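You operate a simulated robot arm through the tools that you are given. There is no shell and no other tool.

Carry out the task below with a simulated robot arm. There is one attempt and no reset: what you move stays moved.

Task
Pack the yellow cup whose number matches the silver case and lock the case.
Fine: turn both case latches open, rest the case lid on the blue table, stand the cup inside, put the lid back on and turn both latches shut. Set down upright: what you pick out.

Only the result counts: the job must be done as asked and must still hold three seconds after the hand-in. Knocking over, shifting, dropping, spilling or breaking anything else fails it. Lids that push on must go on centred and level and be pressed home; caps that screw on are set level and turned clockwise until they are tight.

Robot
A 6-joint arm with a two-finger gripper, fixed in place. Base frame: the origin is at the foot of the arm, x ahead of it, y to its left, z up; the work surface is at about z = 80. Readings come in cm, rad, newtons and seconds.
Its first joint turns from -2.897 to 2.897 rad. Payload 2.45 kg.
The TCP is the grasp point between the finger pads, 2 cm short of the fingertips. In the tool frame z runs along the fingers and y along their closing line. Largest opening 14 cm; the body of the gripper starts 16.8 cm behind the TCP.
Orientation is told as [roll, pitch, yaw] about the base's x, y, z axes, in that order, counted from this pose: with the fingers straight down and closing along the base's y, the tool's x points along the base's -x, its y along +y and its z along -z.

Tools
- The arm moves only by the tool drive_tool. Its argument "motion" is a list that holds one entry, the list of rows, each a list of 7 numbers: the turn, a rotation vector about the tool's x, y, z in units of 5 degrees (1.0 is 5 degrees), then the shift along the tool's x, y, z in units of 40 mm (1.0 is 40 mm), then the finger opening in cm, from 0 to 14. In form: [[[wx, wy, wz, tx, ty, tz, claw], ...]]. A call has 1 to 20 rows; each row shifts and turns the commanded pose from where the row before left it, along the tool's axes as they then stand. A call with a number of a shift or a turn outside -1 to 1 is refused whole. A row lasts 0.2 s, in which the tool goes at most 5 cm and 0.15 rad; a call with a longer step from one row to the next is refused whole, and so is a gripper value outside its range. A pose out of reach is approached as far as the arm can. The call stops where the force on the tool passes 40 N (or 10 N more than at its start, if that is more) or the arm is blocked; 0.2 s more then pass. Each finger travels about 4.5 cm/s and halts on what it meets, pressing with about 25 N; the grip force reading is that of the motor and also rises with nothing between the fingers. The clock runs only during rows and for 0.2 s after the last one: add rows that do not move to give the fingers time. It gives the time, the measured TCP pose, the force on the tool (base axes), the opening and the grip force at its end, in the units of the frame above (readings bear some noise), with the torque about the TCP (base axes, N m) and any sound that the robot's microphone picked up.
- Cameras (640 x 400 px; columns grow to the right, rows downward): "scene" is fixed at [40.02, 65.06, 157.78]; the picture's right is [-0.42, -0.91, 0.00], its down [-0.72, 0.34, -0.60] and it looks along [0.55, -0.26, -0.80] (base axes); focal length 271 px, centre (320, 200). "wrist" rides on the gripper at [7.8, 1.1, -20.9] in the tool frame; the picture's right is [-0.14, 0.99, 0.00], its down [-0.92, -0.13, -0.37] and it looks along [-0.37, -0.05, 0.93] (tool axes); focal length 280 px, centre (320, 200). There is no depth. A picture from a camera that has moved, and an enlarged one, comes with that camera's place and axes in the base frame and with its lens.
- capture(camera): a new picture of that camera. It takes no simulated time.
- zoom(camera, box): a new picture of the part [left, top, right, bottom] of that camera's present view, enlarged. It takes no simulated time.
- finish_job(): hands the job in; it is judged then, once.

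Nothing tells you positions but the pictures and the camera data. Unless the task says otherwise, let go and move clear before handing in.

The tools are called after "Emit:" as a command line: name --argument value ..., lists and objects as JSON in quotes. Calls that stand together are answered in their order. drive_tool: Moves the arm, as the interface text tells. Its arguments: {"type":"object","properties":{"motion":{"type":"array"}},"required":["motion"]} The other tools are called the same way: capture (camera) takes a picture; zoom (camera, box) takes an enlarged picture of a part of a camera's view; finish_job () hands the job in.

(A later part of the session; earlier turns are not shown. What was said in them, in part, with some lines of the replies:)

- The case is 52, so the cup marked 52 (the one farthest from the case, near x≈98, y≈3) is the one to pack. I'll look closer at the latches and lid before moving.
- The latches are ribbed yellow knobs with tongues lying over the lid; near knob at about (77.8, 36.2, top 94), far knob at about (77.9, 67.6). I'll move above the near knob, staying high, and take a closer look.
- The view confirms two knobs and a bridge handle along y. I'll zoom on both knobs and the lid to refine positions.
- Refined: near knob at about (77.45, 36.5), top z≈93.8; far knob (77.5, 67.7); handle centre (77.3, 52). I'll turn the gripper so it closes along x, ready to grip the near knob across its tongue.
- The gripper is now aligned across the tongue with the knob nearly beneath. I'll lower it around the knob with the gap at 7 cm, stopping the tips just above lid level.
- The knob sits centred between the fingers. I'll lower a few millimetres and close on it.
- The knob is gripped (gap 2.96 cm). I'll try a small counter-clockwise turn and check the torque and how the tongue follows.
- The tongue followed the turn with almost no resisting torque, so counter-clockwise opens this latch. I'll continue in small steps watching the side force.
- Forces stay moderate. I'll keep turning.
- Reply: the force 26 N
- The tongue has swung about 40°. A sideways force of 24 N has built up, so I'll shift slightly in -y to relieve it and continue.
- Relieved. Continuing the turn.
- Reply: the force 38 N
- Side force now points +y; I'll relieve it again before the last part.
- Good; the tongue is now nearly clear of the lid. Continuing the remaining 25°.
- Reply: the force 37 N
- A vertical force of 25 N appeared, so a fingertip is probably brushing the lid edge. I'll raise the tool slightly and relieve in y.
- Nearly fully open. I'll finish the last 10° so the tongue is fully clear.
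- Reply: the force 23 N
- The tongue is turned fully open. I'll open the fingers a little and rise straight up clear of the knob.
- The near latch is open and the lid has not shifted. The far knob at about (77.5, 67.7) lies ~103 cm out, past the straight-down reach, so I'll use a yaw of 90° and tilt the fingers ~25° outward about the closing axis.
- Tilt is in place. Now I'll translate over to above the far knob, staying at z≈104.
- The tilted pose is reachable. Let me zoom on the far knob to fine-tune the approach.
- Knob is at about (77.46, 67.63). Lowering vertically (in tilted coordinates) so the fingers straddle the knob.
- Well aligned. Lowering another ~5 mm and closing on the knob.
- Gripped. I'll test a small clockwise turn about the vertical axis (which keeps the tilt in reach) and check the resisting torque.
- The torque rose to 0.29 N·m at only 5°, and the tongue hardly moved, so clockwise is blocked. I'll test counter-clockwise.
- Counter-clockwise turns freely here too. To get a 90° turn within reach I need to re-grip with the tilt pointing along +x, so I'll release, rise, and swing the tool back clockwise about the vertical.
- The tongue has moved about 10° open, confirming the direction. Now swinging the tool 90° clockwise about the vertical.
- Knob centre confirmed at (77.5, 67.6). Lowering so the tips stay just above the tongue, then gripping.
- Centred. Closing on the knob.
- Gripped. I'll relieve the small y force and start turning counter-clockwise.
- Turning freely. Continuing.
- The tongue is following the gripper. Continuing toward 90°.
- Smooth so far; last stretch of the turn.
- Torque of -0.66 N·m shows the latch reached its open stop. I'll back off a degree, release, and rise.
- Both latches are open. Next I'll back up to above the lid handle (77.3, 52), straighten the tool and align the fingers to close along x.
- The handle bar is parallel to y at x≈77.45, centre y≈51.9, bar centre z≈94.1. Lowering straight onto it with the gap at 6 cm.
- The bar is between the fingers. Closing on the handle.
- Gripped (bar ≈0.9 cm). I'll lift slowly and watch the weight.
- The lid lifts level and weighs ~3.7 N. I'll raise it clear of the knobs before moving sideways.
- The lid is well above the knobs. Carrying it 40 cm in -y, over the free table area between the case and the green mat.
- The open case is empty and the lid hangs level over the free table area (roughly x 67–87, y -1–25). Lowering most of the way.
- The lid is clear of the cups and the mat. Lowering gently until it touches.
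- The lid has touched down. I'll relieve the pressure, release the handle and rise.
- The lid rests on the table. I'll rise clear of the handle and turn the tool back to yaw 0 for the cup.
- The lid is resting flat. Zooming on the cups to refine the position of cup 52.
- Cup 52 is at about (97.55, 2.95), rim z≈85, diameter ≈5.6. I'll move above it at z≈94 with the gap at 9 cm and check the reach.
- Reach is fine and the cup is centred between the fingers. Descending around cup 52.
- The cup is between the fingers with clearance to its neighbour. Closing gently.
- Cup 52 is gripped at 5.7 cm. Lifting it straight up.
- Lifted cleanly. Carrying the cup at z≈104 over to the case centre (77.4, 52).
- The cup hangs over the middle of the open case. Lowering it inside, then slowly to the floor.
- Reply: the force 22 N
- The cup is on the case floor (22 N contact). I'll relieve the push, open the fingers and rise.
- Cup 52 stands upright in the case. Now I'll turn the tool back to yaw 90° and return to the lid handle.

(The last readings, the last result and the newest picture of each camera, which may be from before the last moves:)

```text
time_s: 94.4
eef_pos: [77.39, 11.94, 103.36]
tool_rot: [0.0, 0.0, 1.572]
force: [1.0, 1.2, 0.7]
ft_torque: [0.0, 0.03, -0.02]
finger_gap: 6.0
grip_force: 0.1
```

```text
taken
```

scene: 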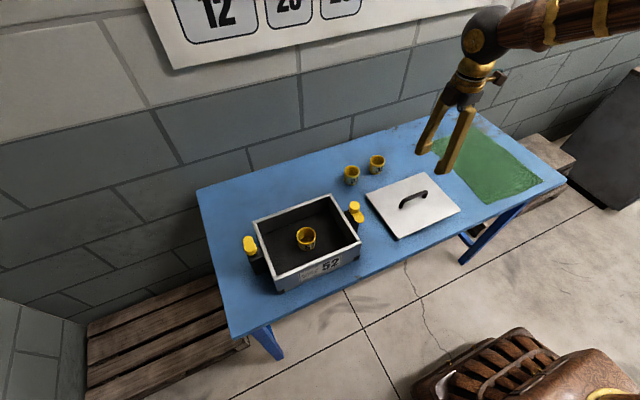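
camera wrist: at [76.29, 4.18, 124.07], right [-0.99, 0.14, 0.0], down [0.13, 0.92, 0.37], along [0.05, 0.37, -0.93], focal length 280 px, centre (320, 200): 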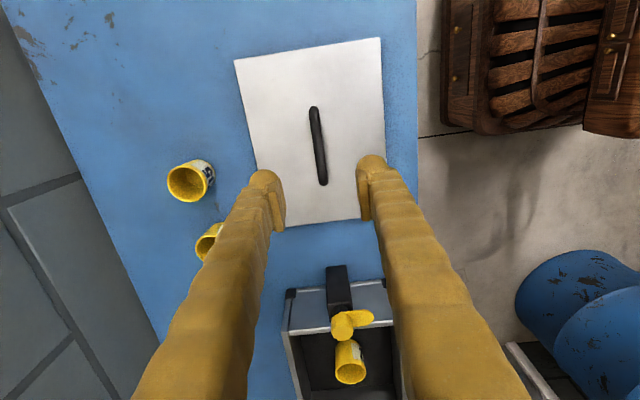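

Directly above the handle again. Descending to straddle it.

Emit:
drive_tool --motion '[[[0, 0, 0, 0, 0, 0.6, 6], [0, 0, 0, 0, 0, 0.8, 6], [0, 0, 0, 0, 0, 0.8, 6], [0, 0, 0, 0, 0, 0.8, 6], [0, 0, 0, 0, 0, 0.8, 6], [0, 0, 0, 0, 0, 0.5, 6], [0, 0, 0, 0, 0, 0.3, 6], [0, 0, 0, 0, 0, 0.13, 6], [0, 0, 0, 0, 0, 0, 6]]]'

Emit:
zoom --camera "wrist" --box '[220, 80, 420, 260]'

```text
time_s: 96.4
eef_pos: [77.4, 12.03, 84.42]
tool_rot: [0.002, 0.0, 1.574]
force: [-0.7, -0.9, -0.4]
ft_torque: [-0.01, 0.0, -0.02]
finger_gap: 6.02
grip_force: 0.1
```

```text
2.22 times, centred on (320, 170) of wrist
camera zoom: at [76.42, 4.26, 105.17], right [-0.99, 0.14, 0.0], down [0.13, 0.92, 0.37], along [0.05, 0.37, -0.93], focal length 623 px, centre (320, 267)
```

zoom: 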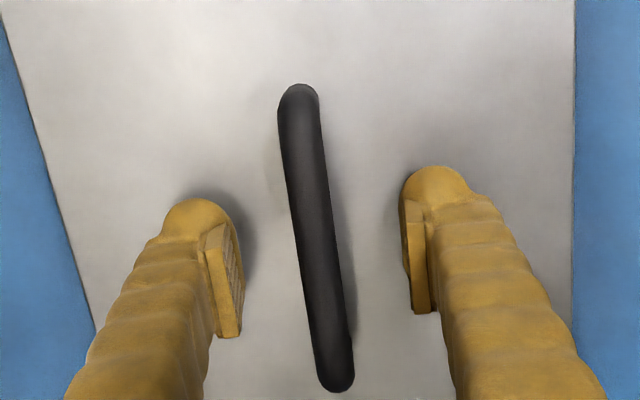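

Position matches the earlier grasp within about a millimetre. Gripping the handle.

Emit:
drive_tool --motion '[[[0, 0, 0, 0, 0, 0, 3], [0, 0, 0, 0, 0, 0, 0], [0, 0, 0, 0, 0, 0, 0], [0, 0, 0, 0, 0, 0, 0], [0, 0, 0, 0, 0, 0, 0], [0, 0, 0, 0, 0, 0, 0]]]'

Emit:
drive_tool --motion '[[[0, 0, 0, 0, 0, -0.1, 0], [0, 0, 0, 0, 0, -0.2, 0], [0, 0, 0, 0, 0, -0.4, 0], [0, 0, 0, 0, 0, -0.6, 0], [0, 0, 0, 0, 0, -0.6, 0], [0, 0, 0, 0, 0, -0.6, 0], [0, 0, 0, 0, 0, -0.6, 0], [0, 0, 0, 0, 0, -0.6, 0], [0, 0, 0, 0, 0, -0.6, 0], [0, 0, 0, 0, 0, -0.5, 0], [0, 0, 0, 0, 0, -0.325, 0], [0, 0, 0, 0, 0, 0, 0]]]'

Emit:
capture --camera "scene"

```text
time_s: 97.8
eef_pos: [77.5, 12.06, 84.43]
tool_rot: [0.0, 0.001, 1.572]
force: [0.5, 0.4, -0.1]
ft_torque: [0.02, -0.01, 0.0]
finger_gap: 0.86
grip_force: 25.1
```

```text
time_s: 100.4
eef_pos: [77.42, 11.97, 105.01]
tool_rot: [0.001, -0.002, 1.573]
force: [-0.3, 0.5, -4.1]
ft_torque: [-0.02, 0.01, 0.0]
finger_gap: 0.83
grip_force: 24.6
```

```text
taken
```

scene: 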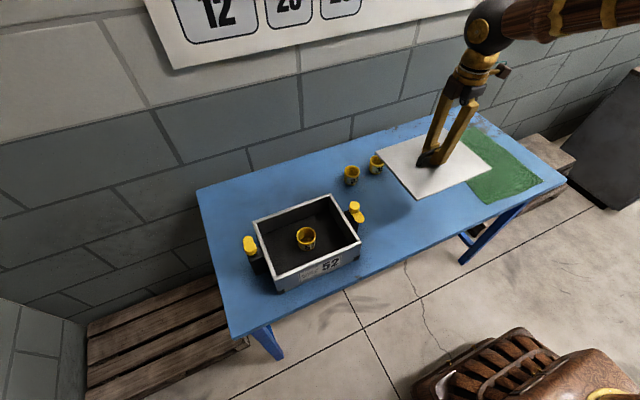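

Lid is up and level. Carrying it back +40 cm in y over the case.

Emit:
drive_tool --motion '[[[0, 0, 0, -0.3, 0, 0, 0], [0, 0, 0, -0.6, 0, 0, 0], [0, 0, 0, -0.65, 0, 0, 0], [0, 0, 0, -0.65, 0, 0, 0], [0, 0, 0, -0.65, 0, 0, 0], [0, 0, 0, -0.65, 0, 0, 0], [0, 0, 0, -0.65, 0, 0, 0], [0, 0, 0, -0.65, 0, 0, 0], [0, 0, 0, -0.65, 0, 0, 0], [0, 0, 0, -0.65, 0, 0, 0], [0, 0, 0, -0.65, 0, 0, 0], [0, 0, 0, -0.65, 0, 0, 0], [0, 0, 0, -0.65, 0, 0, 0], [0, 0, 0, -0.65, 0, 0, 0], [0, 0, 0, -0.65, 0, 0, 0], [0, 0, 0, -0.4, 0, 0, 0], [0, 0, 0, -0.25, 0, 0, 0], [0, 0, 0, 0, 0, 0, 0], [0, 0, 0, 0, 0, 0, 0]]]'

Emit:
capture --camera "wrist"

Emit:
zoom --camera "scene" --box '[220, 120, 400, 300]'

```text
time_s: 104.4
eef_pos: [77.46, 51.89, 104.87]
tool_rot: [0.0, 0.001, 1.572]
force: [-0.3, -0.4, -3.7]
ft_torque: [0.01, 0.02, -0.01]
finger_gap: 0.82
grip_force: 25.3
```

```text
taken
camera wrist: at [76.27, 44.15, 125.68], right [-0.99, 0.14, 0.0], down [0.13, 0.92, 0.37], along [0.05, 0.37, -0.93], focal length 280 px, centre (320, 200)
```

wrist: 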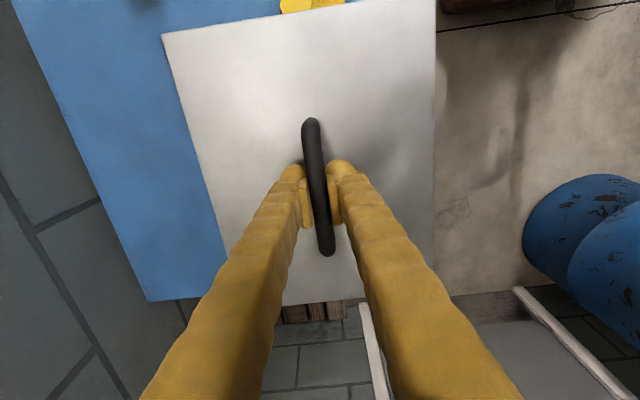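

```text
2.22 times, centred on (310, 210) of scene
camera zoom: at [40.02, 65.06, 157.78], right [-0.42, -0.91, 0.0], down [-0.72, 0.34, -0.6], along [0.55, -0.26, -0.8], focal length 603 px, centre (342, 178)
```

zoom: 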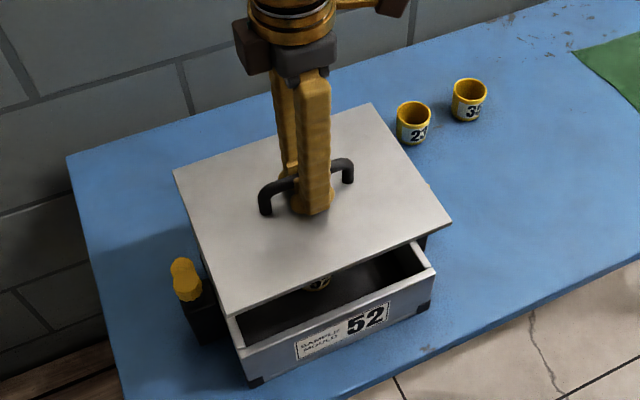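

The lid is back over the case. Lowering to just above the rim, then I'll check alignment.

Emit:
drive_tool --motion '[[[0, 0, 0, 0, 0, 0.3, 0], [0, 0, 0, 0, 0, 0.5, 0], [0, 0, 0, 0, 0, 0.5, 0], [0, 0, 0, 0, 0, 0.5, 0], [0, 0, 0, 0, 0, 0.4, 0], [0, 0, 0, 0, 0, 0.2, 0], [0, 0, 0, 0, 0, 0, 0], [0, 0, 0, 0, 0, 0, 0]]]'

Emit:
zoom --camera "scene" --box '[240, 180, 370, 300]'

Emit:
zoom --camera "scene" --box '[310, 210, 370, 270]'

Emit:
zoom --camera "scene" --box '[240, 210, 300, 300]'

```text
time_s: 106.2
eef_pos: [77.47, 52.06, 95.25]
tool_rot: [-0.001, 0.001, 1.574]
force: [0.7, -1.0, -4.1]
ft_torque: [0.03, -0.01, 0.0]
finger_gap: 0.85
grip_force: 24.8
```

```text
3.33 times, centred on (305, 240) of scene
camera zoom: at [40.02, 65.06, 157.78], right [-0.42, -0.91, 0.0], down [-0.72, 0.34, -0.6], along [0.55, -0.26, -0.8], focal length 904 px, centre (370, 67)
```

zoom: 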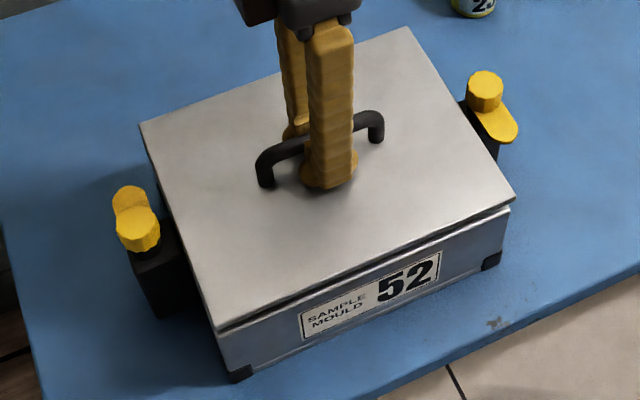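

```text
6.67 times, centred on (340, 240) of scene
camera zoom: at [40.02, 65.06, 157.78], right [-0.42, -0.91, 0.0], down [-0.72, 0.34, -0.6], along [0.55, -0.26, -0.8], focal length 1809 px, centre (187, -67)
```

zoom: 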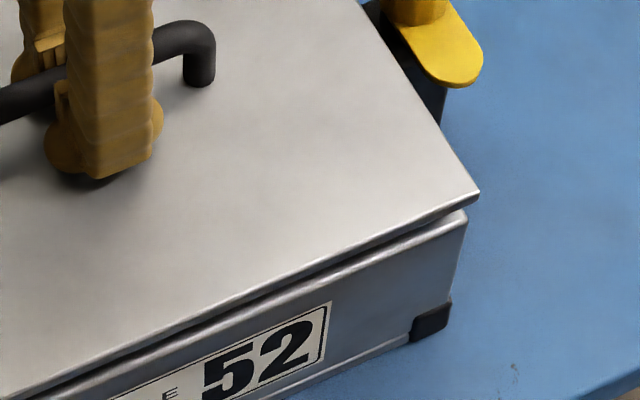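

```text
4.44 times, centred on (270, 255) of scene
camera zoom: at [40.02, 65.06, 157.78], right [-0.42, -0.91, 0.0], down [-0.72, 0.34, -0.6], along [0.55, -0.26, -0.8], focal length 1206 px, centre (542, -44)
```

zoom: 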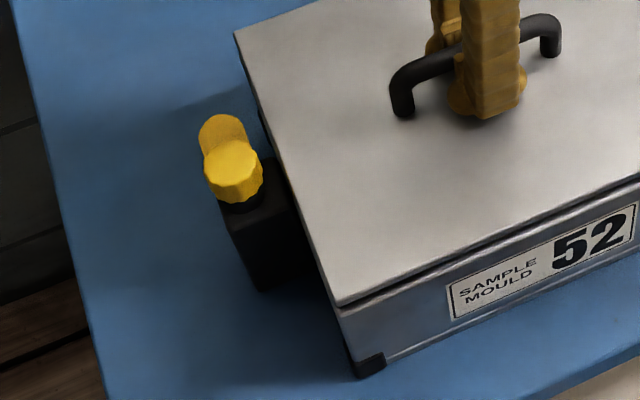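

Alignment is within about a millimetre of the original. I'll nudge +1 mm in y and lower gently onto the rim.

Emit:
drive_tool --motion '[[[0, 0, 0, -0.025, 0, 0, 0], [0, 0, 0, 0, 0, 0.05, 0], [0, 0, 0, 0, 0, 0.05, 0], [0, 0, 0, 0, 0, 0.05, 0], [0, 0, 0, 0, 0, 0.05, 0], [0, 0, 0, 0, 0, 0, 0]]]'

Emit:
zoom --camera "scene" --box '[240, 180, 370, 300]'

```text
time_s: 107.6
eef_pos: [77.46, 52.26, 94.39]
tool_rot: [-0.001, 0.0, 1.574]
force: [0.0, 0.4, -4.0]
ft_torque: [-0.01, -0.04, 0.05]
finger_gap: 0.82
grip_force: 24.9
```

```text
3.33 times, centred on (305, 240) of scene
camera zoom: at [40.02, 65.06, 157.78], right [-0.42, -0.91, 0.0], down [-0.72, 0.34, -0.6], along [0.55, -0.26, -0.8], focal length 904 px, centre (370, 67)
```

zoom: 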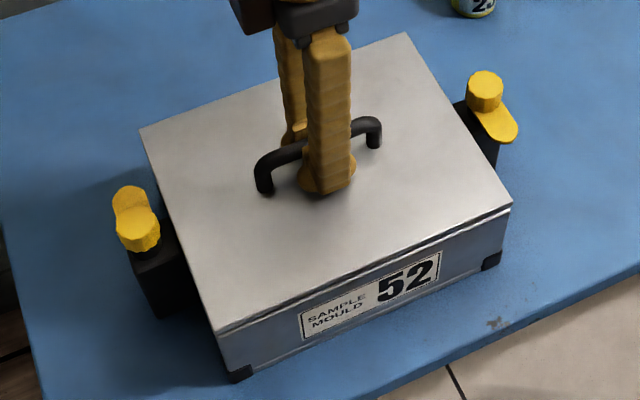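

Emit:
drive_tool --motion '[[[0, 0, 0, 0.0125, 0, 0, 0], [0, 0, 0, 0, 0, 0.04, 0], [0, 0, 0, 0, 0, 0.04, 0], [0, 0, 0, 0, 0, 0.03, 0], [0, 0, 0, 0, 0, 0, 0]]]'

Emit:
zoom --camera "scene" --box '[240, 180, 370, 300]'

Emit:
zoom --camera "scene" --box '[310, 210, 370, 270]'

```text
time_s: 108.8
eef_pos: [77.48, 52.11, 94.09]
tool_rot: [-0.001, 0.0, 1.573]
force: [-0.6, -0.4, -3.4]
ft_torque: [0.0, 0.01, 0.02]
finger_gap: 0.84
grip_force: 25.3
```

```text
3.33 times, centred on (305, 240) of scene
camera zoom: at [40.02, 65.06, 157.78], right [-0.42, -0.91, 0.0], down [-0.72, 0.34, -0.6], along [0.55, -0.26, -0.8], focal length 904 px, centre (370, 67)
```

zoom: 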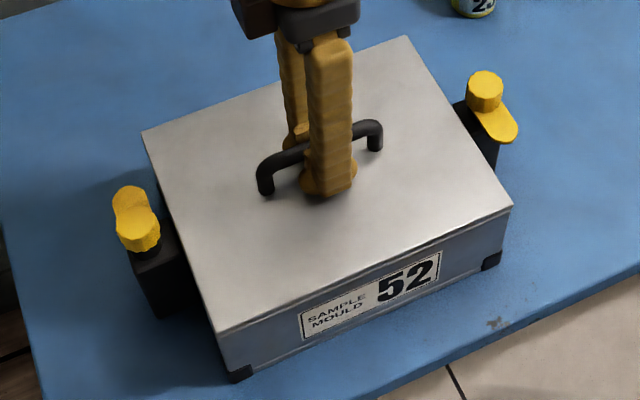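

```text
6.67 times, centred on (340, 240) of scene
camera zoom: at [40.02, 65.06, 157.78], right [-0.42, -0.91, 0.0], down [-0.72, 0.34, -0.6], along [0.55, -0.26, -0.8], focal length 1809 px, centre (187, -67)
```

zoom: 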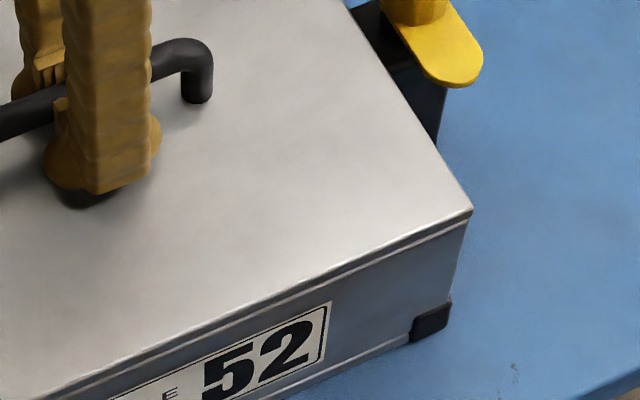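

Almost seated and aligned with the original corner positions. Lowering the last millimetres until contact.

Emit:
drive_tool --motion '[[[0, 0, 0, 0, 0, 0.025, 0], [0, 0, 0, 0, 0, 0.025, 0], [0, 0, 0, 0, 0, 0, 0]]]'

```text
time_s: 109.6
eef_pos: [77.44, 52.17, 93.86]
tool_rot: [0.001, 0.0, 1.572]
force: [0.3, -0.7, -1.9]
ft_torque: [-0.19, 0.03, 0.02]
finger_gap: 0.85
grip_force: 25.5
```

Emit:
drive_tool --motion '[[[0, 0, 0, 0, 0, 0.025, 0], [0, 0, 0, 0, 0, 0.015, 0], [0, 0, 0, 0, 0, 0, 0]]]'

Emit:
zoom --camera "scene" --box '[240, 180, 370, 300]'

Emit:
zoom --camera "scene" --box '[310, 210, 370, 270]'

```text
time_s: 110.4
eef_pos: [77.51, 52.11, 93.74]
tool_rot: [0.0, -0.002, 1.571]
force: [-5.5, 1.1, 18.0]
ft_torque: [0.02, -0.04, 0.02]
finger_gap: 0.86
grip_force: 24.9
```

```text
3.33 times, centred on (305, 240) of scene
camera zoom: at [40.02, 65.06, 157.78], right [-0.42, -0.91, 0.0], down [-0.72, 0.34, -0.6], along [0.55, -0.26, -0.8], focal length 904 px, centre (370, 67)
```

zoom: 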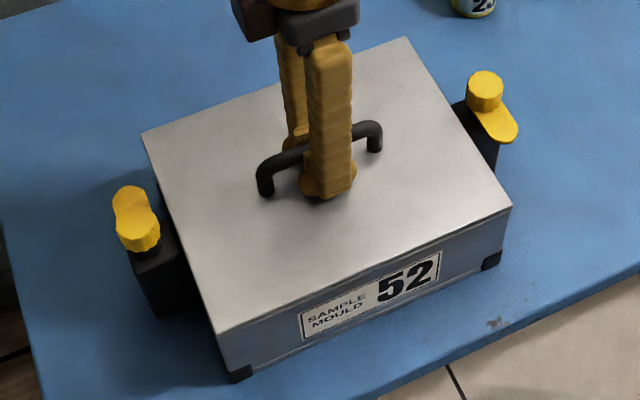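

```text
6.67 times, centred on (340, 240) of scene
camera zoom: at [40.02, 65.06, 157.78], right [-0.42, -0.91, 0.0], down [-0.72, 0.34, -0.6], along [0.55, -0.26, -0.8], focal length 1809 px, centre (187, -67)
```

zoom: 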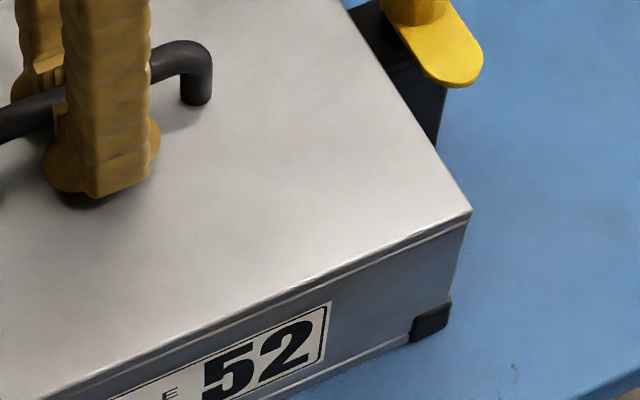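

The lid is seated (18 N contact, corners match the starting picture). Releasing the handle and rising.

Emit:
drive_tool --motion '[[[0, 0, 0, 0, 0, -0.02, 0], [0, 0, 0, 0, 0, 0, 0], [0, 0, 0, 0, 0, 0, 2], [0, 0, 0, 0, 0, 0, 6], [0, 0, 0, 0, 0, 0, 6], [0, 0, 0, 0, 0, 0, 6], [0, 0, 0, 0, 0, -0.4, 6], [0, 0, 0, 0, 0, -0.7, 6], [0, 0, 0, 0, 0, -0.8, 6], [0, 0, 0, 0, 0, -0.8, 6], [0, 0, 0, 0, 0, 0, 6]]]'

Emit:
zoom --camera "scene" --box '[240, 180, 370, 300]'

Emit:
capture --camera "wrist"

```text
time_s: 112.8
eef_pos: [77.69, 52.22, 104.67]
tool_rot: [0.0, 0.0, 1.573]
force: [1.0, 0.3, 0.8]
ft_torque: [-0.01, -0.03, 0.0]
finger_gap: 6.0
grip_force: 0.0
```

```text
3.33 times, centred on (305, 240) of scene
camera zoom: at [40.02, 65.06, 157.78], right [-0.42, -0.91, 0.0], down [-0.72, 0.34, -0.6], along [0.55, -0.26, -0.8], focal length 904 px, centre (370, 67)
```

zoom: 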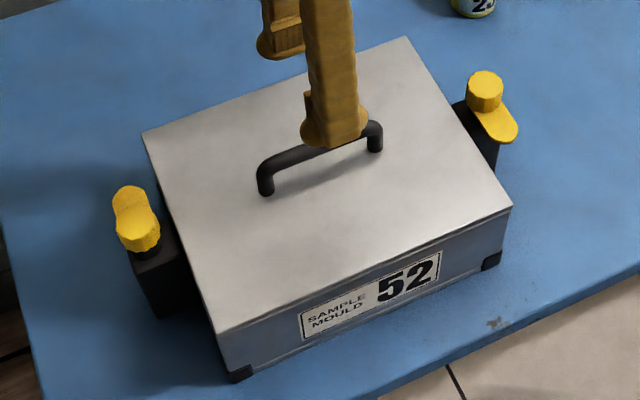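

```text
taken
camera wrist: at [76.54, 44.48, 125.41], right [-0.99, 0.14, 0.0], down [0.13, 0.92, 0.37], along [0.05, 0.37, -0.93], focal length 280 px, centre (320, 200)
```

wrist: 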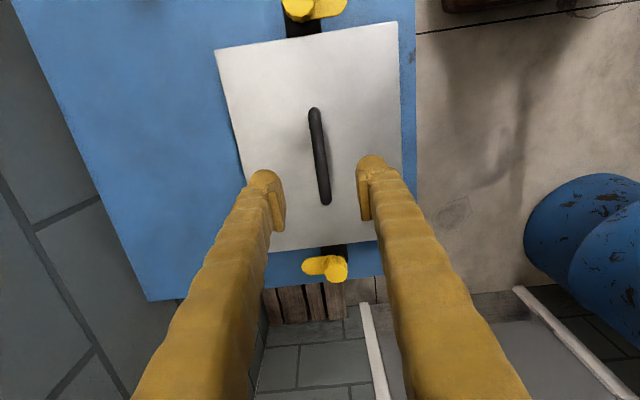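

The lid sits exactly as at the start. Now the far latch: I'll tilt the tool outward again and move over the far knob.

Emit:
drive_tool --motion '[[[0, -1, 0, 0, 0, 0, 6], [0, -1, 0, 0, 0, 0, 6], [0, -1, 0, 0, 0, 0, 6], [0, -1, 0, 0, 0, 0, 6], [0, -1, 0, 0, 0, 0, 6], [0, 0, 0, -0.78, 0.008, 0.605, 6], [0, 0, 0, -0.78, 0.008, 0.605, 6], [0, 0, 0, -0.78, 0.008, 0.605, 6], [0, 0, 0, -0.78, 0.008, 0.605, 6], [0, 0, 0, 0, 0, 0, 6], [0, 0, 0, 0, 0, 0, 6]]]'

Emit:
zoom --camera "wrist" --box '[220, 40, 420, 220]'

```text
time_s: 115.2
eef_pos: [77.17, 67.64, 101.07]
tool_rot: [0.0, -0.437, 1.574]
force: [-0.2, 0.2, 0.1]
ft_torque: [0.01, 0.03, 0.02]
finger_gap: 5.99
grip_force: 0.1
```

```text
2.22 times, centred on (320, 130) of wrist
camera zoom: at [76.16, 51.67, 116.54], right [-0.99, 0.12, 0.06], down [0.13, 0.68, 0.72], along [0.05, 0.72, -0.69], focal length 623 px, centre (320, 356)
```

zoom: 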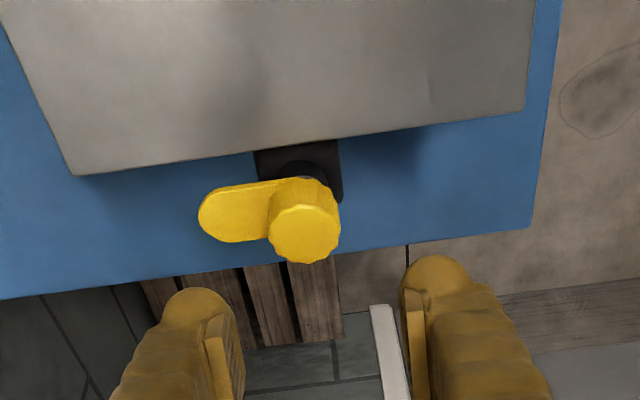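

The far knob is at x≈77.5, so I'll correct +2.5 mm in x and descend with the tips above the tongue.

Emit:
drive_tool --motion '[[[0, 0, 0, 0, -0.0625, 0, 6], [0, 0, 0, 0.25, 0, 0.535, 6], [0, 0, 0, 0.25, 0, 0.535, 6], [0, 0, 0, 0.187, 0, 0.403, 6], [0, 0, 0, 0, 0, 0, 6], [0, 0, 0, 0, 0, 0, 6]]]'

Emit:
zoom --camera "wrist" --box '[220, 100, 420, 260]'

```text
time_s: 116.6
eef_pos: [77.61, 67.37, 94.5]
tool_rot: [0.0, -0.436, 1.571]
force: [-0.2, 0.2, 0.1]
ft_torque: [-0.03, 0.01, -0.01]
finger_gap: 5.99
grip_force: 0.0
```

```text
2.50 times, centred on (320, 180) of wrist
camera zoom: at [76.64, 51.48, 110.09], right [-0.99, 0.12, 0.06], down [0.13, 0.68, 0.72], along [0.05, 0.72, -0.69], focal length 701 px, centre (320, 250)
```

zoom: 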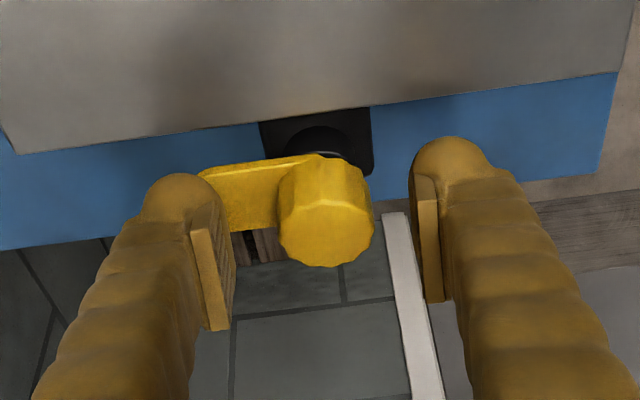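

Emit:
drive_tool --motion '[[[0, 0, 0, -0.05, 0.03, 0.023, 6], [0, 0, 0, 0, 0, 0, 6], [0, 0, 0, 0, 0, 0, 3], [0, 0, 0, 0, 0, 0, 2], [0, 0, 0, 0, 0, 0, 2], [0, 0, 0, 0, 0, 0, 2], [0, 0, 0, 0, 0, 0, 2]]]'

Emit:
zoom --camera "wrist" --box '[220, 100, 420, 260]'

```text
time_s: 118.2
eef_pos: [77.45, 67.67, 94.67]
tool_rot: [0.0, -0.437, 1.573]
force: [-17.1, -2.1, 2.0]
ft_torque: [-0.09, 0.2, 0.01]
finger_gap: 2.93
grip_force: 44.8
```

```text
2.50 times, centred on (320, 180) of wrist
camera zoom: at [76.47, 51.75, 110.11], right [-0.99, 0.12, 0.06], down [0.13, 0.68, 0.72], along [0.05, 0.72, -0.69], focal length 701 px, centre (320, 250)
```

zoom: 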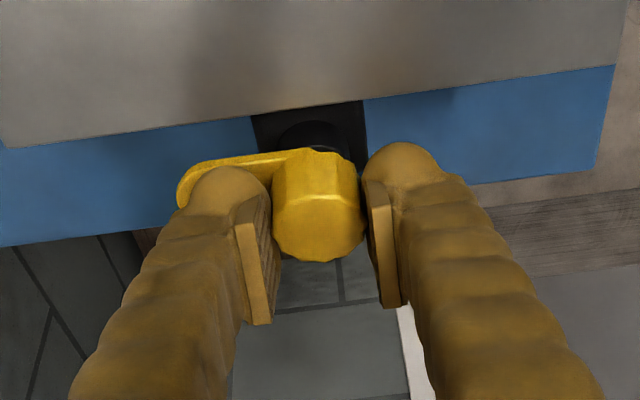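

Gripped. Relieving the x force, then turning clockwise about the vertical to shut the latch.

Emit:
drive_tool --motion '[[[0, 0, 0, 0, 0.022, 0, 2], [0.2536, 0, 0.5438, 0, 0, 0, 2], [0.2536, 0, 0.5438, 0, 0, 0, 2], [0.2536, 0, 0.5438, 0, 0, 0, 2], [0.2536, 0, 0.5438, 0, 0, 0, 2], [0.2536, 0, 0.5438, 0, 0, 0, 2]]]'

```text
time_s: 119.6
eef_pos: [77.51, 67.62, 94.59]
tool_rot: [0.001, -0.437, 1.31]
force: [17.5, -10.5, -9.6]
ft_torque: [-0.02, -0.21, 0.0]
finger_gap: 2.95
grip_force: 45.1
```

Emit:
drive_tool --motion '[[[0, 0, 0, 0.006, -0.0226, -0.003, 2], [0.2536, 0, 0.5438, 0, 0, 0, 2], [0.2536, 0, 0.5438, 0, 0, 0, 2], [0.2536, 0, 0.5438, 0, 0, 0, 2], [0.2536, 0, 0.5438, 0, 0, 0, 2], [0.2536, 0, 0.5438, 0, 0, 0, 2], [0.2536, 0, 0.5438, 0, 0, 0, 2]]]'

```text
time_s: 121.2
eef_pos: [77.5, 67.69, 94.72]
tool_rot: [0.001, -0.437, 0.995]
force: [26.1, -15.7, -7.1]
ft_torque: [-0.24, -0.27, -0.01]
finger_gap: 2.9
grip_force: 45.0
```

Emit:
drive_tool --motion '[[[0, 0, 0, 0, -0.036, 0, 2], [0, 0, 0, 0, 0, 0, 2]]]'

Emit:
zoom --camera "wrist" --box '[220, 100, 420, 260]'

```text
time_s: 121.8
eef_pos: [77.52, 67.63, 94.69]
tool_rot: [0.001, -0.437, 0.995]
force: [15.2, -2.6, -6.0]
ft_torque: [-0.03, -0.17, 0.03]
finger_gap: 2.93
grip_force: 45.1
```

```text
2.50 times, centred on (320, 180) of wrist
camera zoom: at [67.95, 54.9, 110.13], right [-0.76, 0.64, 0.06], down [0.48, 0.5, 0.72], along [0.44, 0.58, -0.69], focal length 701 px, centre (320, 250)
```

zoom: 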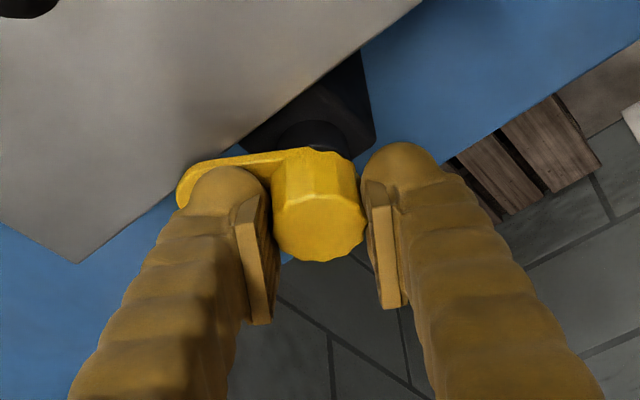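

The tongue follows the gripper and is sliding over the lid. Continuing the clockwise turn.

Emit:
drive_tool --motion '[[[0.2536, 0, 0.5438, 0, -0.01, 0, 2], [0.2536, 0, 0.5438, 0, 0, 0, 2], [0.2536, 0, 0.5438, 0, 0, 0, 2], [0.2536, 0, 0.5438, 0, 0, 0, 2], [0.2536, 0, 0.5438, 0, 0, 0, 2], [0.2536, 0, 0.5438, 0, 0, 0, 2]]]'

```text
time_s: 123.2
eef_pos: [77.5, 67.6, 94.7]
tool_rot: [0.001, -0.439, 0.68]
force: [-9.8, 17.0, 8.4]
ft_torque: [0.22, 0.05, -0.01]
finger_gap: 2.93
grip_force: 44.6
```

Emit:
drive_tool --motion '[[[0.2536, 0, 0.5438, 0, 0.015, 0, 2], [0.2536, 0, 0.5438, 0, 0, 0, 2], [0.2536, 0, 0.5438, 0, 0, 0, 2], [0.2536, 0, 0.5438, 0, 0, 0, 2], [0.2536, 0, 0.5438, 0, 0, 0, 2], [0.2536, 0, 0.5438, 0, 0, 0, 2]]]'

```text
time_s: 124.6
eef_pos: [77.57, 67.6, 94.73]
tool_rot: [-0.001, -0.436, 0.368]
force: [-22.1, 22.1, -3.5]
ft_torque: [0.31, 0.22, -0.06]
finger_gap: 2.93
grip_force: 45.7
```

Relieving the side force and continuing; about 20° remain.

Emit:
drive_tool --motion '[[[0, 0, 0, 0.013, 0.032, -0.006, 2], [0.2536, 0, 0.5438, 0, 0, 0, 2], [0.2536, 0, 0.5438, 0, 0, 0, 2], [0.2536, 0, 0.5438, 0, 0, 0, 2], [0.2536, 0, 0.5438, 0, 0, 0, 2]]]'

Emit:
zoom --camera "wrist" --box '[220, 100, 420, 260]'

```text
time_s: 125.8
eef_pos: [77.51, 67.63, 94.52]
tool_rot: [-0.001, -0.436, 0.155]
force: [-10.6, -14.2, 0.2]
ft_torque: [-0.18, 0.24, 0.02]
finger_gap: 2.91
grip_force: 45.5
```

```text
2.50 times, centred on (320, 180) of wrist
camera zoom: at [61.65, 66.28, 110.16], right [-0.03, 1.0, 0.06], down [0.69, -0.02, 0.72], along [0.72, 0.06, -0.69], focal length 701 px, centre (320, 250)
```

zoom: 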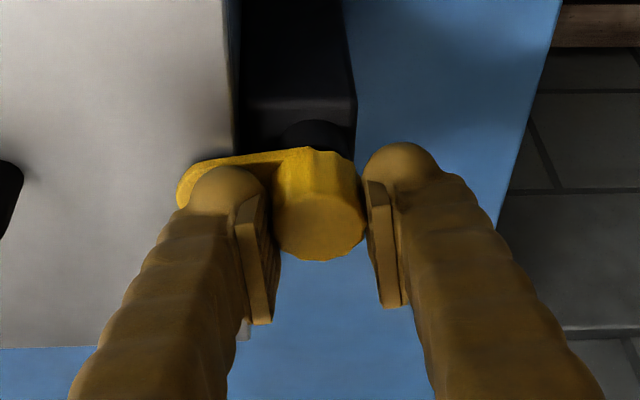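

Emit:
drive_tool --motion '[[[0.2536, 0, 0.5438, 0, -0.015, 0, 2], [0.2536, 0, 0.5438, 0, 0, 0, 2], [0, 0, 0, 0, 0, 0, 2]]]'

```text
time_s: 126.6
eef_pos: [77.55, 67.65, 94.68]
tool_rot: [0.001, -0.437, 0.051]
force: [-5.7, -9.0, -6.8]
ft_torque: [-0.06, 0.06, 0.0]
finger_gap: 2.94
grip_force: 44.6
```

Emit:
drive_tool --motion '[[[0.169, 0, 0.3625, 0, 0, 0, 2], [0.169, 0, 0.3625, 0, 0, 0, 2], [0, 0, 0, 0, 0, 0, 2]]]'

```text
time_s: 127.4
eef_pos: [77.54, 67.59, 94.64]
tool_rot: [0.0, -0.436, -0.016]
force: [0.8, -14.5, -4.2]
ft_torque: [-0.21, -0.03, 0.3]
finger_gap: 2.94
grip_force: 45.1
```

The torque has risen to 0.30 N·m, the same as the shut stop felt at the start. One more small nudge to seat it fully.

Emit:
drive_tool --motion '[[[0.127, 0, 0.272, 0, 0, 0, 2], [0, 0, 0, 0, 0, 0, 2]]]'

```text
time_s: 128.0
eef_pos: [77.65, 67.64, 94.6]
tool_rot: [0.001, -0.436, -0.044]
force: [11.1, -20.9, -4.9]
ft_torque: [-0.21, -0.15, 0.38]
finger_gap: 2.91
grip_force: 44.8
```

At the shut stop. Releasing and rising vertically.

Emit:
drive_tool --motion '[[[0, 0, 0, 0, 0, 0, 3.6], [0, 0, 0, 0, 0, 0, 5.5], [0, 0, 0, 0, 0, 0, 5.5], [0, 0, 0, -0.2113, 0, -0.453, 5.5], [0, 0, 0, -0.4226, 0, -0.906, 6], [0, 0, 0, -0.2113, 0, -0.453, 6], [0, 0, 0, 0, 0, 0, 6]]]'

Emit:
zoom --camera "wrist" --box '[220, 60, 420, 220]'

Emit:
capture --camera "scene"

```text
time_s: 129.6
eef_pos: [77.42, 67.76, 102.69]
tool_rot: [0.0, -0.436, -0.044]
force: [0.7, -0.4, -0.5]
ft_torque: [-0.01, 0.04, -0.02]
finger_gap: 6.02
grip_force: 0.0
```

```text
2.50 times, centred on (320, 140) of wrist
camera zoom: at [61.6, 69.55, 118.25], right [0.17, 0.98, 0.06], down [0.67, -0.16, 0.72], along [0.72, -0.08, -0.69], focal length 701 px, centre (320, 350)
```

zoom: 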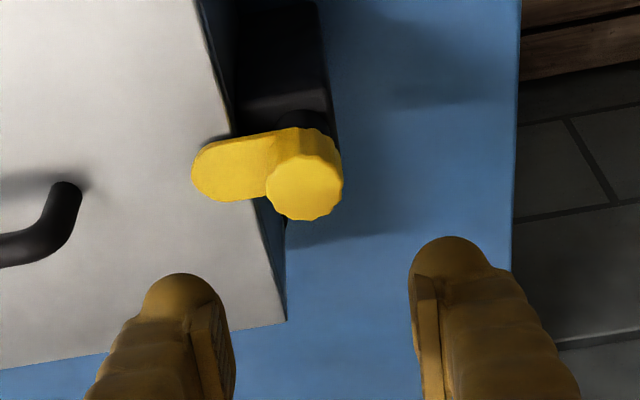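

```text
taken
```

scene: 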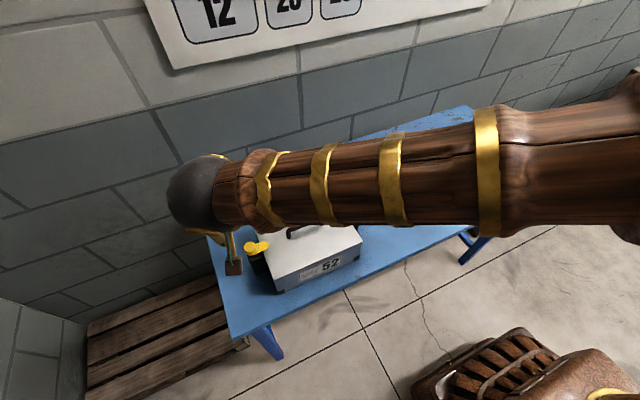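

The far tongue lies square over the lid: shut. Moving to the near knob and straightening the tool to vertical, yaw 0.

Emit:
drive_tool --motion '[[[0, 0, 0, -0.0583, -0.974, -0.0245, 6], [0, 0, 0, -0.0583, -0.974, -0.0245, 6], [0, 0, 0, -0.0583, -0.974, -0.0245, 6], [0, 0, 0, -0.0583, -0.974, -0.0245, 6], [0, 0, 0, -0.0583, -0.974, -0.0245, 6], [0, 0, 0, -0.0583, -0.974, -0.0245, 6], [0, 0, 0, -0.0583, -0.974, -0.0245, 6], [0, 0, 0, -0.0583, -0.974, -0.0245, 6], [0, 1, 0, 0, 0, 0, 6], [0, 1, 0, 0, 0, 0, 6], [0, 1, 0, 0, 0, 0, 6], [0, 1, 0, 0, 0, 0, 6], [0, 1, 0, 0, 0, 0, 6], [0, 0, -0.5, 0, 0, 0, 6], [0, 0, 0, 0, 0, 0, 6]]]'

Emit:
zoom --camera "wrist" --box '[220, 40, 420, 220]'

Emit:
zoom --camera "scene" --box '[230, 170, 390, 300]'

```text
time_s: 132.8
eef_pos: [77.37, 36.43, 104.07]
tool_rot: [0.0, 0.001, 0.0]
force: [0.0, -0.2, 0.2]
ft_torque: [0.01, 0.02, 0.03]
finger_gap: 6.03
grip_force: 0.1
```

```text
2.22 times, centred on (320, 130) of wrist
camera zoom: at [69.59, 37.54, 124.96], right [0.14, 0.99, 0.0], down [0.92, -0.13, 0.37], along [0.36, -0.05, -0.93], focal length 623 px, centre (320, 356)
```

zoom: 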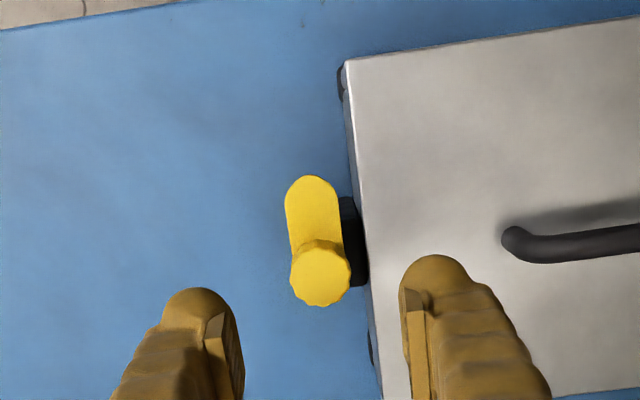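

```text
3.08 times, centred on (310, 235) of scene
camera zoom: at [40.02, 65.06, 157.78], right [-0.42, -0.91, 0.0], down [-0.72, 0.34, -0.6], along [0.55, -0.26, -0.8], focal length 835 px, centre (351, 92)
```

zoom: 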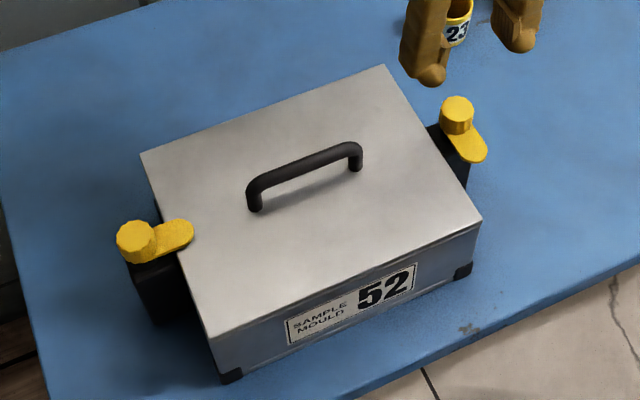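

Far latch looks identical to the starting shut state. Descending on the near knob with a 5 cm gap.

Emit:
drive_tool --motion '[[[0, 0, 0, -0.02, 0, 0.6, 5], [0, 0, 0, 0, 0, 0.7, 5], [0, 0, 0, 0, 0, 0.7, 5], [0, 0, 0, 0, 0, 0.4, 5], [0, 0, 0, 0, 0, 0.11, 5], [0, 0, 0, 0, 0, 0, 5], [0, 0, 0, 0, 0, 0, 5]]]'

Emit:
zoom --camera "wrist" --box '[220, 100, 420, 260]'

```text
time_s: 134.4
eef_pos: [77.37, 36.42, 94.0]
tool_rot: [0.0, 0.002, 0.001]
force: [-0.4, 0.3, 0.8]
ft_torque: [-0.04, 0.0, 0.01]
finger_gap: 5.01
grip_force: 0.0
```

```text
2.50 times, centred on (320, 180) of wrist
camera zoom: at [69.63, 37.53, 114.87], right [0.14, 0.99, 0.0], down [0.92, -0.13, 0.37], along [0.36, -0.05, -0.93], focal length 701 px, centre (320, 250)
```

zoom: 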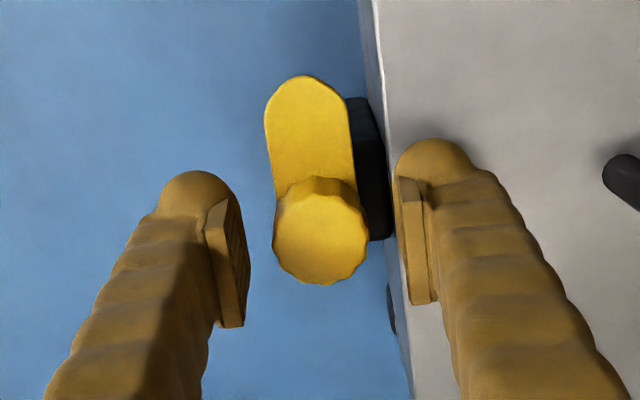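

Centred. Closing and beginning the clockwise turn.

Emit:
drive_tool --motion '[[[0, 0, 0, -0.015, 0.01, 0, 3], [0, 0, 0, 0, 0, 0, 2], [0, 0, 0, 0, 0, 0, 2], [0, 0, 0, 0, 0, 0, 2], [0, 0, 0, 0, 0, 0, 2]]]'

```text
time_s: 135.6
eef_pos: [77.64, 36.45, 94.16]
tool_rot: [0.0, 0.0, 0.0]
force: [-0.7, -2.0, 0.3]
ft_torque: [-0.01, 0.01, 0.0]
finger_gap: 2.95
grip_force: 44.9
```

Emit:
drive_tool --motion '[[[0, 0, 0.6, 0, 0, 0, 2], [0, 0, 0.6, 0, 0, 0, 2], [0, 0, 0.6, 0, 0, 0, 2], [0, 0, 0.6, 0, 0, 0, 2], [0, 0, 0.6, 0, 0, 0, 2], [0, 0, 0.6, 0, 0, 0, 2]]]'

```text
time_s: 137.0
eef_pos: [77.6, 36.36, 94.05]
tool_rot: [0.001, 0.0, -0.314]
force: [-8.9, -14.7, 8.6]
ft_torque: [-0.21, 0.06, 0.04]
finger_gap: 2.94
grip_force: 45.3
```

Emit:
drive_tool --motion '[[[0, 0, 0.6, 0, -0.015, 0, 2], [0, 0, 0.6, 0, 0, 0, 2], [0, 0, 0.6, 0, 0, 0, 2], [0, 0, 0.6, 0, 0, 0, 2], [0, 0, 0.6, 0, 0, 0, 2], [0, 0, 0.6, 0, 0, 0, 2], [0, 0, 0.6, 0, 0, 0, 2]]]'

Emit:
zoom --camera "scene" --box '[310, 150, 410, 250]'

```text
time_s: 138.6
eef_pos: [77.59, 36.32, 94.09]
tool_rot: [0.001, 0.0, -0.681]
force: [-6.9, -16.8, 2.3]
ft_torque: [-0.25, 0.04, 0.01]
finger_gap: 2.93
grip_force: 45.2
```

```text
4.00 times, centred on (360, 200) of scene
camera zoom: at [40.02, 65.06, 157.78], right [-0.42, -0.91, 0.0], down [-0.72, 0.34, -0.6], along [0.55, -0.26, -0.8], focal length 1085 px, centre (160, 200)
```

zoom: 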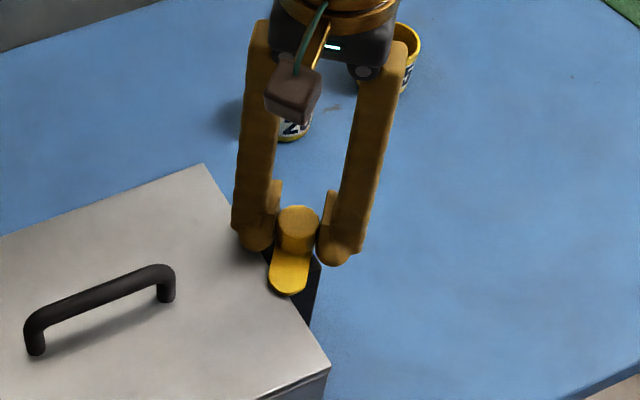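

Emit:
drive_tool --motion '[[[0, 0, 0.6, -0.007, -0.02, 0, 2], [0, 0, 0.6, 0, 0, 0, 2], [0, 0, 0.6, 0, 0, 0, 2], [0, 0, 0.6, 0, 0, 0, 2], [0, 0, 0.6, 0, 0, 0, 2], [0, 0, 0.6, 0, 0, 0, 2], [0, 0, 0.6, 0, 0, 0, 2]]]'

```text
time_s: 140.2
eef_pos: [77.59, 36.27, 94.05]
tool_rot: [-0.001, 0.001, -1.046]
force: [-4.2, 3.6, 2.1]
ft_torque: [0.06, 0.04, 0.01]
finger_gap: 2.93
grip_force: 45.2
```

Smooth. About 30° remain.

Emit:
drive_tool --motion '[[[0, 0, 0.6, 0, 0, 0, 2], [0, 0, 0.6, 0, 0, 0, 2], [0, 0, 0.6, 0, 0, 0, 2], [0, 0, 0.6, 0, 0, 0, 2], [0, 0, 0.6, 0, 0, 0, 2], [0, 0, 0.6, 0, 0, 0, 2], [0, 0, 0.6, 0, 0, 0, 2], [0, 0, 0.4, 0, 0, 0, 2]]]'

```text
time_s: 142.0
eef_pos: [77.46, 36.43, 94.22]
tool_rot: [0.001, 0.0, -1.448]
force: [-16.5, 16.7, 6.8]
ft_torque: [0.3, 0.16, 0.02]
finger_gap: 2.91
grip_force: 45.4
```

Emit:
drive_tool --motion '[[[0, 0, 0, 0.022, -0.017, 0, 2], [0, 0, 0.5, 0, 0, 0, 2], [0, 0, 0.5, 0, 0, 0, 2], [0, 0, 0.4, 0, 0, 0, 2], [0, 0, 0, 0, 0, 0, 2]]]'

Emit:
zoom --camera "scene" --box '[310, 150, 410, 250]'

```text
time_s: 143.2
eef_pos: [77.5, 36.33, 94.12]
tool_rot: [-0.001, 0.0, -1.571]
force: [8.5, -17.4, 3.0]
ft_torque: [-0.25, -0.1, -0.04]
finger_gap: 2.92
grip_force: 44.7
```

```text
4.00 times, centred on (360, 200) of scene
camera zoom: at [40.02, 65.06, 157.78], right [-0.42, -0.91, 0.0], down [-0.72, 0.34, -0.6], along [0.55, -0.26, -0.8], focal length 1085 px, centre (160, 200)
```

zoom: 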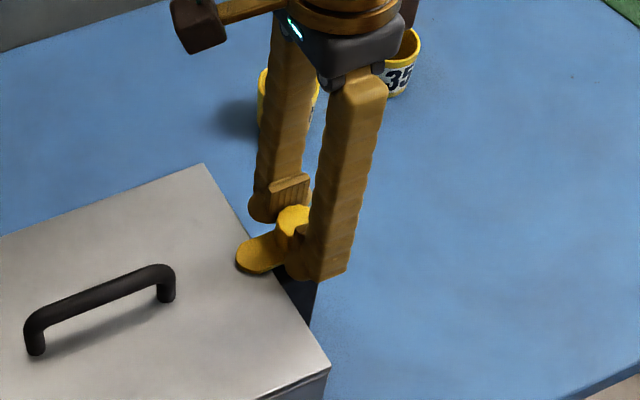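

The tongue is over the lid as at the start. Nudging a little further until the stop is felt.

Emit:
drive_tool --motion '[[[0, 0, 0.3, 0, 0, 0, 2], [0, 0, 0.3, 0, 0, 0, 2], [0, 0, 0, 0, 0, 0, 2]]]'

```text
time_s: 144.0
eef_pos: [77.46, 36.4, 94.07]
tool_rot: [-0.001, 0.0, -1.623]
force: [10.4, -17.3, 8.5]
ft_torque: [-0.21, -0.16, 0.06]
finger_gap: 2.91
grip_force: 44.4
```

Emit:
drive_tool --motion '[[[0, 0, 0.3, -0.015, 0.01, 0, 2], [0, 0, 0.3, 0, 0, 0, 2], [0, 0, 0, 0, 0, 0, 2]]]'

```text
time_s: 144.8
eef_pos: [77.49, 36.39, 94.11]
tool_rot: [-0.001, 0.002, -1.677]
force: [0.6, 14.3, 12.9]
ft_torque: [0.2, 0.01, 0.19]
finger_gap: 2.91
grip_force: 45.2
```

Emit:
drive_tool --motion '[[[0, 0, 0.3, 0.01, 0, 0, 2], [0, 0, 0, 0, 0, 0, 2]]]'

Emit:
zoom --camera "wrist" --box '[220, 100, 420, 260]'

```text
time_s: 145.4
eef_pos: [77.53, 36.42, 94.05]
tool_rot: [0.001, -0.001, -1.701]
force: [-4.7, 12.7, 12.4]
ft_torque: [0.22, 0.06, 0.22]
finger_gap: 2.94
grip_force: 45.6
```

```text
2.50 times, centred on (320, 180) of wrist
camera zoom: at [79.59, 44.05, 114.85], right [0.96, -0.27, 0.0], down [-0.25, -0.9, 0.37], along [-0.1, -0.36, -0.93], focal length 701 px, centre (320, 250)
```

zoom: 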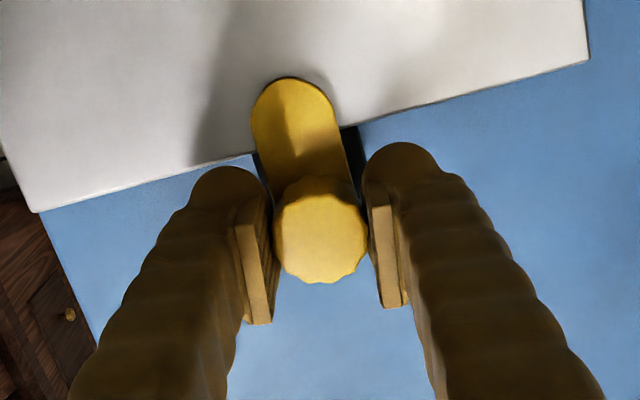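

The stop is felt (0.22 N·m). Releasing and rising to inspect.

Emit:
drive_tool --motion '[[[0, 0, 0, 0, 0, 0, 3.6], [0, 0, 0, 0, 0, 0, 5], [0, 0, 0, 0, 0, 0, 5], [0, 0, 0, 0, 0, -0.4, 5], [0, 0, 0, 0, 0, -0.8, 6], [0, 0, 0, 0, 0, -0.8, 6], [0, 0, 0, 0, 0, -0.8, 6], [0, 0, 0, 0, 0, 0, 6]]]'

Emit:
zoom --camera "wrist" --box '[220, 40, 420, 220]'

Emit:
zoom --camera "scene" --box '[230, 180, 380, 300]'

Emit:
zoom --camera "scene" --box '[325, 190, 375, 240]'

Emit:
zoom --camera "scene" --box '[235, 225, 295, 300]'

```text
time_s: 147.2
eef_pos: [77.59, 36.34, 105.32]
tool_rot: [-0.001, -0.001, -1.702]
force: [0.2, 0.9, -0.1]
ft_torque: [0.03, 0.0, 0.02]
finger_gap: 6.02
grip_force: 0.0
```

```text
2.22 times, centred on (320, 130) of wrist
camera zoom: at [79.68, 44.1, 126.09], right [0.96, -0.27, 0.0], down [-0.25, -0.9, 0.37], along [-0.1, -0.36, -0.93], focal length 623 px, centre (320, 356)
```

zoom: 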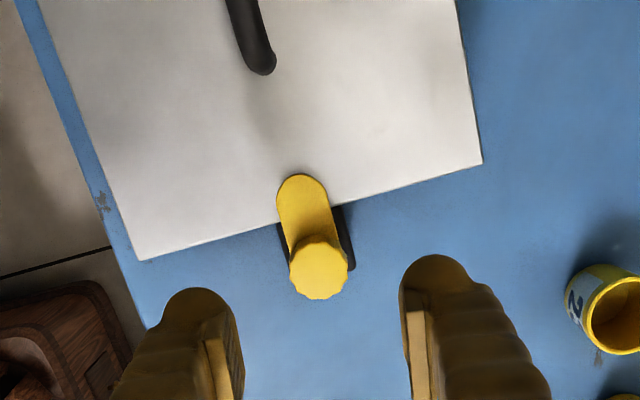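

```text
3.33 times, centred on (305, 240) of scene
camera zoom: at [40.02, 65.06, 157.78], right [-0.42, -0.91, 0.0], down [-0.72, 0.34, -0.6], along [0.55, -0.26, -0.8], focal length 904 px, centre (370, 67)
```

zoom: 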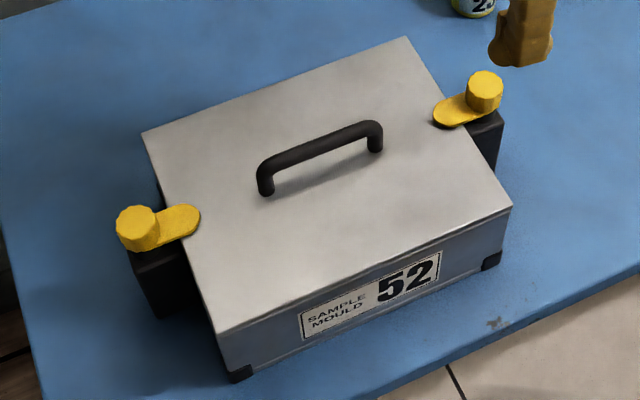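

```text
8.00 times, centred on (350, 215) of scene
camera zoom: at [40.02, 65.06, 157.78], right [-0.42, -0.91, 0.0], down [-0.72, 0.34, -0.6], along [0.55, -0.26, -0.8], focal length 2171 px, centre (80, 80)
```

zoom: 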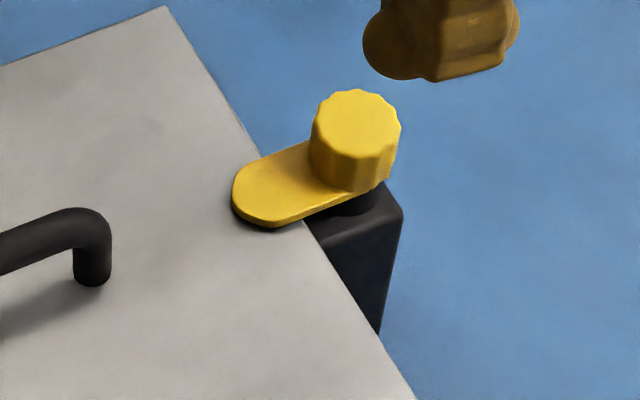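

```text
5.33 times, centred on (265, 262) of scene
camera zoom: at [40.02, 65.06, 157.78], right [-0.42, -0.91, 0.0], down [-0.72, 0.34, -0.6], along [0.55, -0.26, -0.8], focal length 1447 px, centre (613, -133)
```

zoom: 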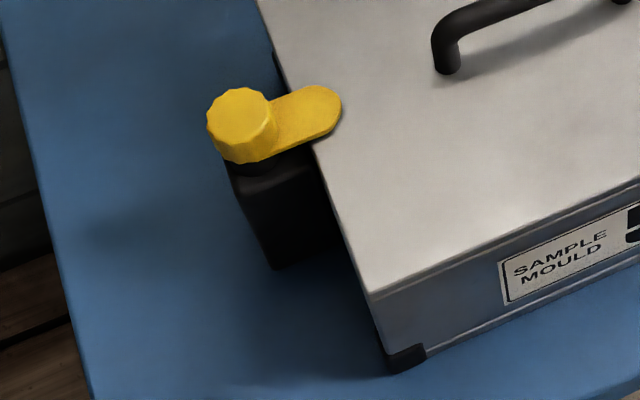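

Both latches and the lid match their starting pictures exactly. I'll retreat up and away, then take a final look.

Emit:
drive_tool --motion '[[[0, 0, 0, 0, 0, -0.8, 6], [0, 0, 0, 0, 0, -0.8, 6], [0, 0, 0, 0, 0, -0.8, 6], [0, 0, 0, -0.6, -0.5, 0, 6], [0, 0, 0, -0.6, -0.5, 0, 6], [0, 0, 0, -0.6, -0.5, 0, 6], [0, 0, 0, -0.6, -0.5, 0, 6], [0, 0, 0, -0.6, -0.5, 0, 6], [0, 0, 0, 0, 0, 0, 6]]]'

Emit:
capture --camera "scene"

Emit:
zoom --camera "scene" --box '[230, 130, 430, 300]'

```text
time_s: 149.2
eef_pos: [66.0, 25.73, 114.96]
tool_rot: [0.001, 0.0, -1.701]
force: [0.8, -0.2, 0.0]
ft_torque: [0.01, 0.03, -0.02]
finger_gap: 6.02
grip_force: 0.0
```

```text
taken
```

scene: 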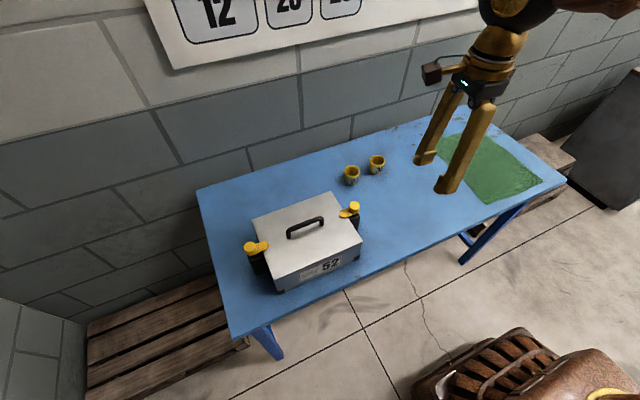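

```text
2.35 times, centred on (330, 215) of scene
camera zoom: at [40.02, 65.06, 157.78], right [-0.42, -0.91, 0.0], down [-0.72, 0.34, -0.6], along [0.55, -0.26, -0.8], focal length 638 px, centre (296, 165)
```

zoom: 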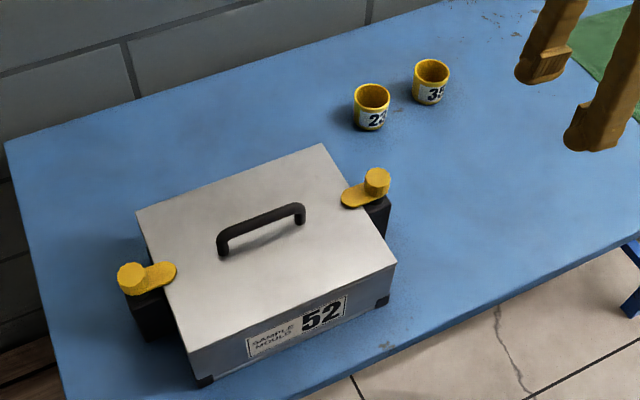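

The case is closed with cup 52 inside and both latches are shut. Cups 23 and 35 are where they started, and the arm is clear, so I'm handing in.

Emit:
finish_job

```text
The job is handed in.
```

Cup 52 is packed in the silver case marked 52, and the case is locked. I've handed the job in; no pass or fail came back.

- **Cup:** it stands upright near the middle of the case floor.
- **Lid:** I rested it on the blue table while packing. It is now back on, level and in its starting position.
- **Latches:** I turned both clockwise until I felt them stop. Their tongues lie over the lid as they did at the start.
- **Everything else:** cups 23 and 35 and the case have not moved, and the arm is clear of the case and cups.
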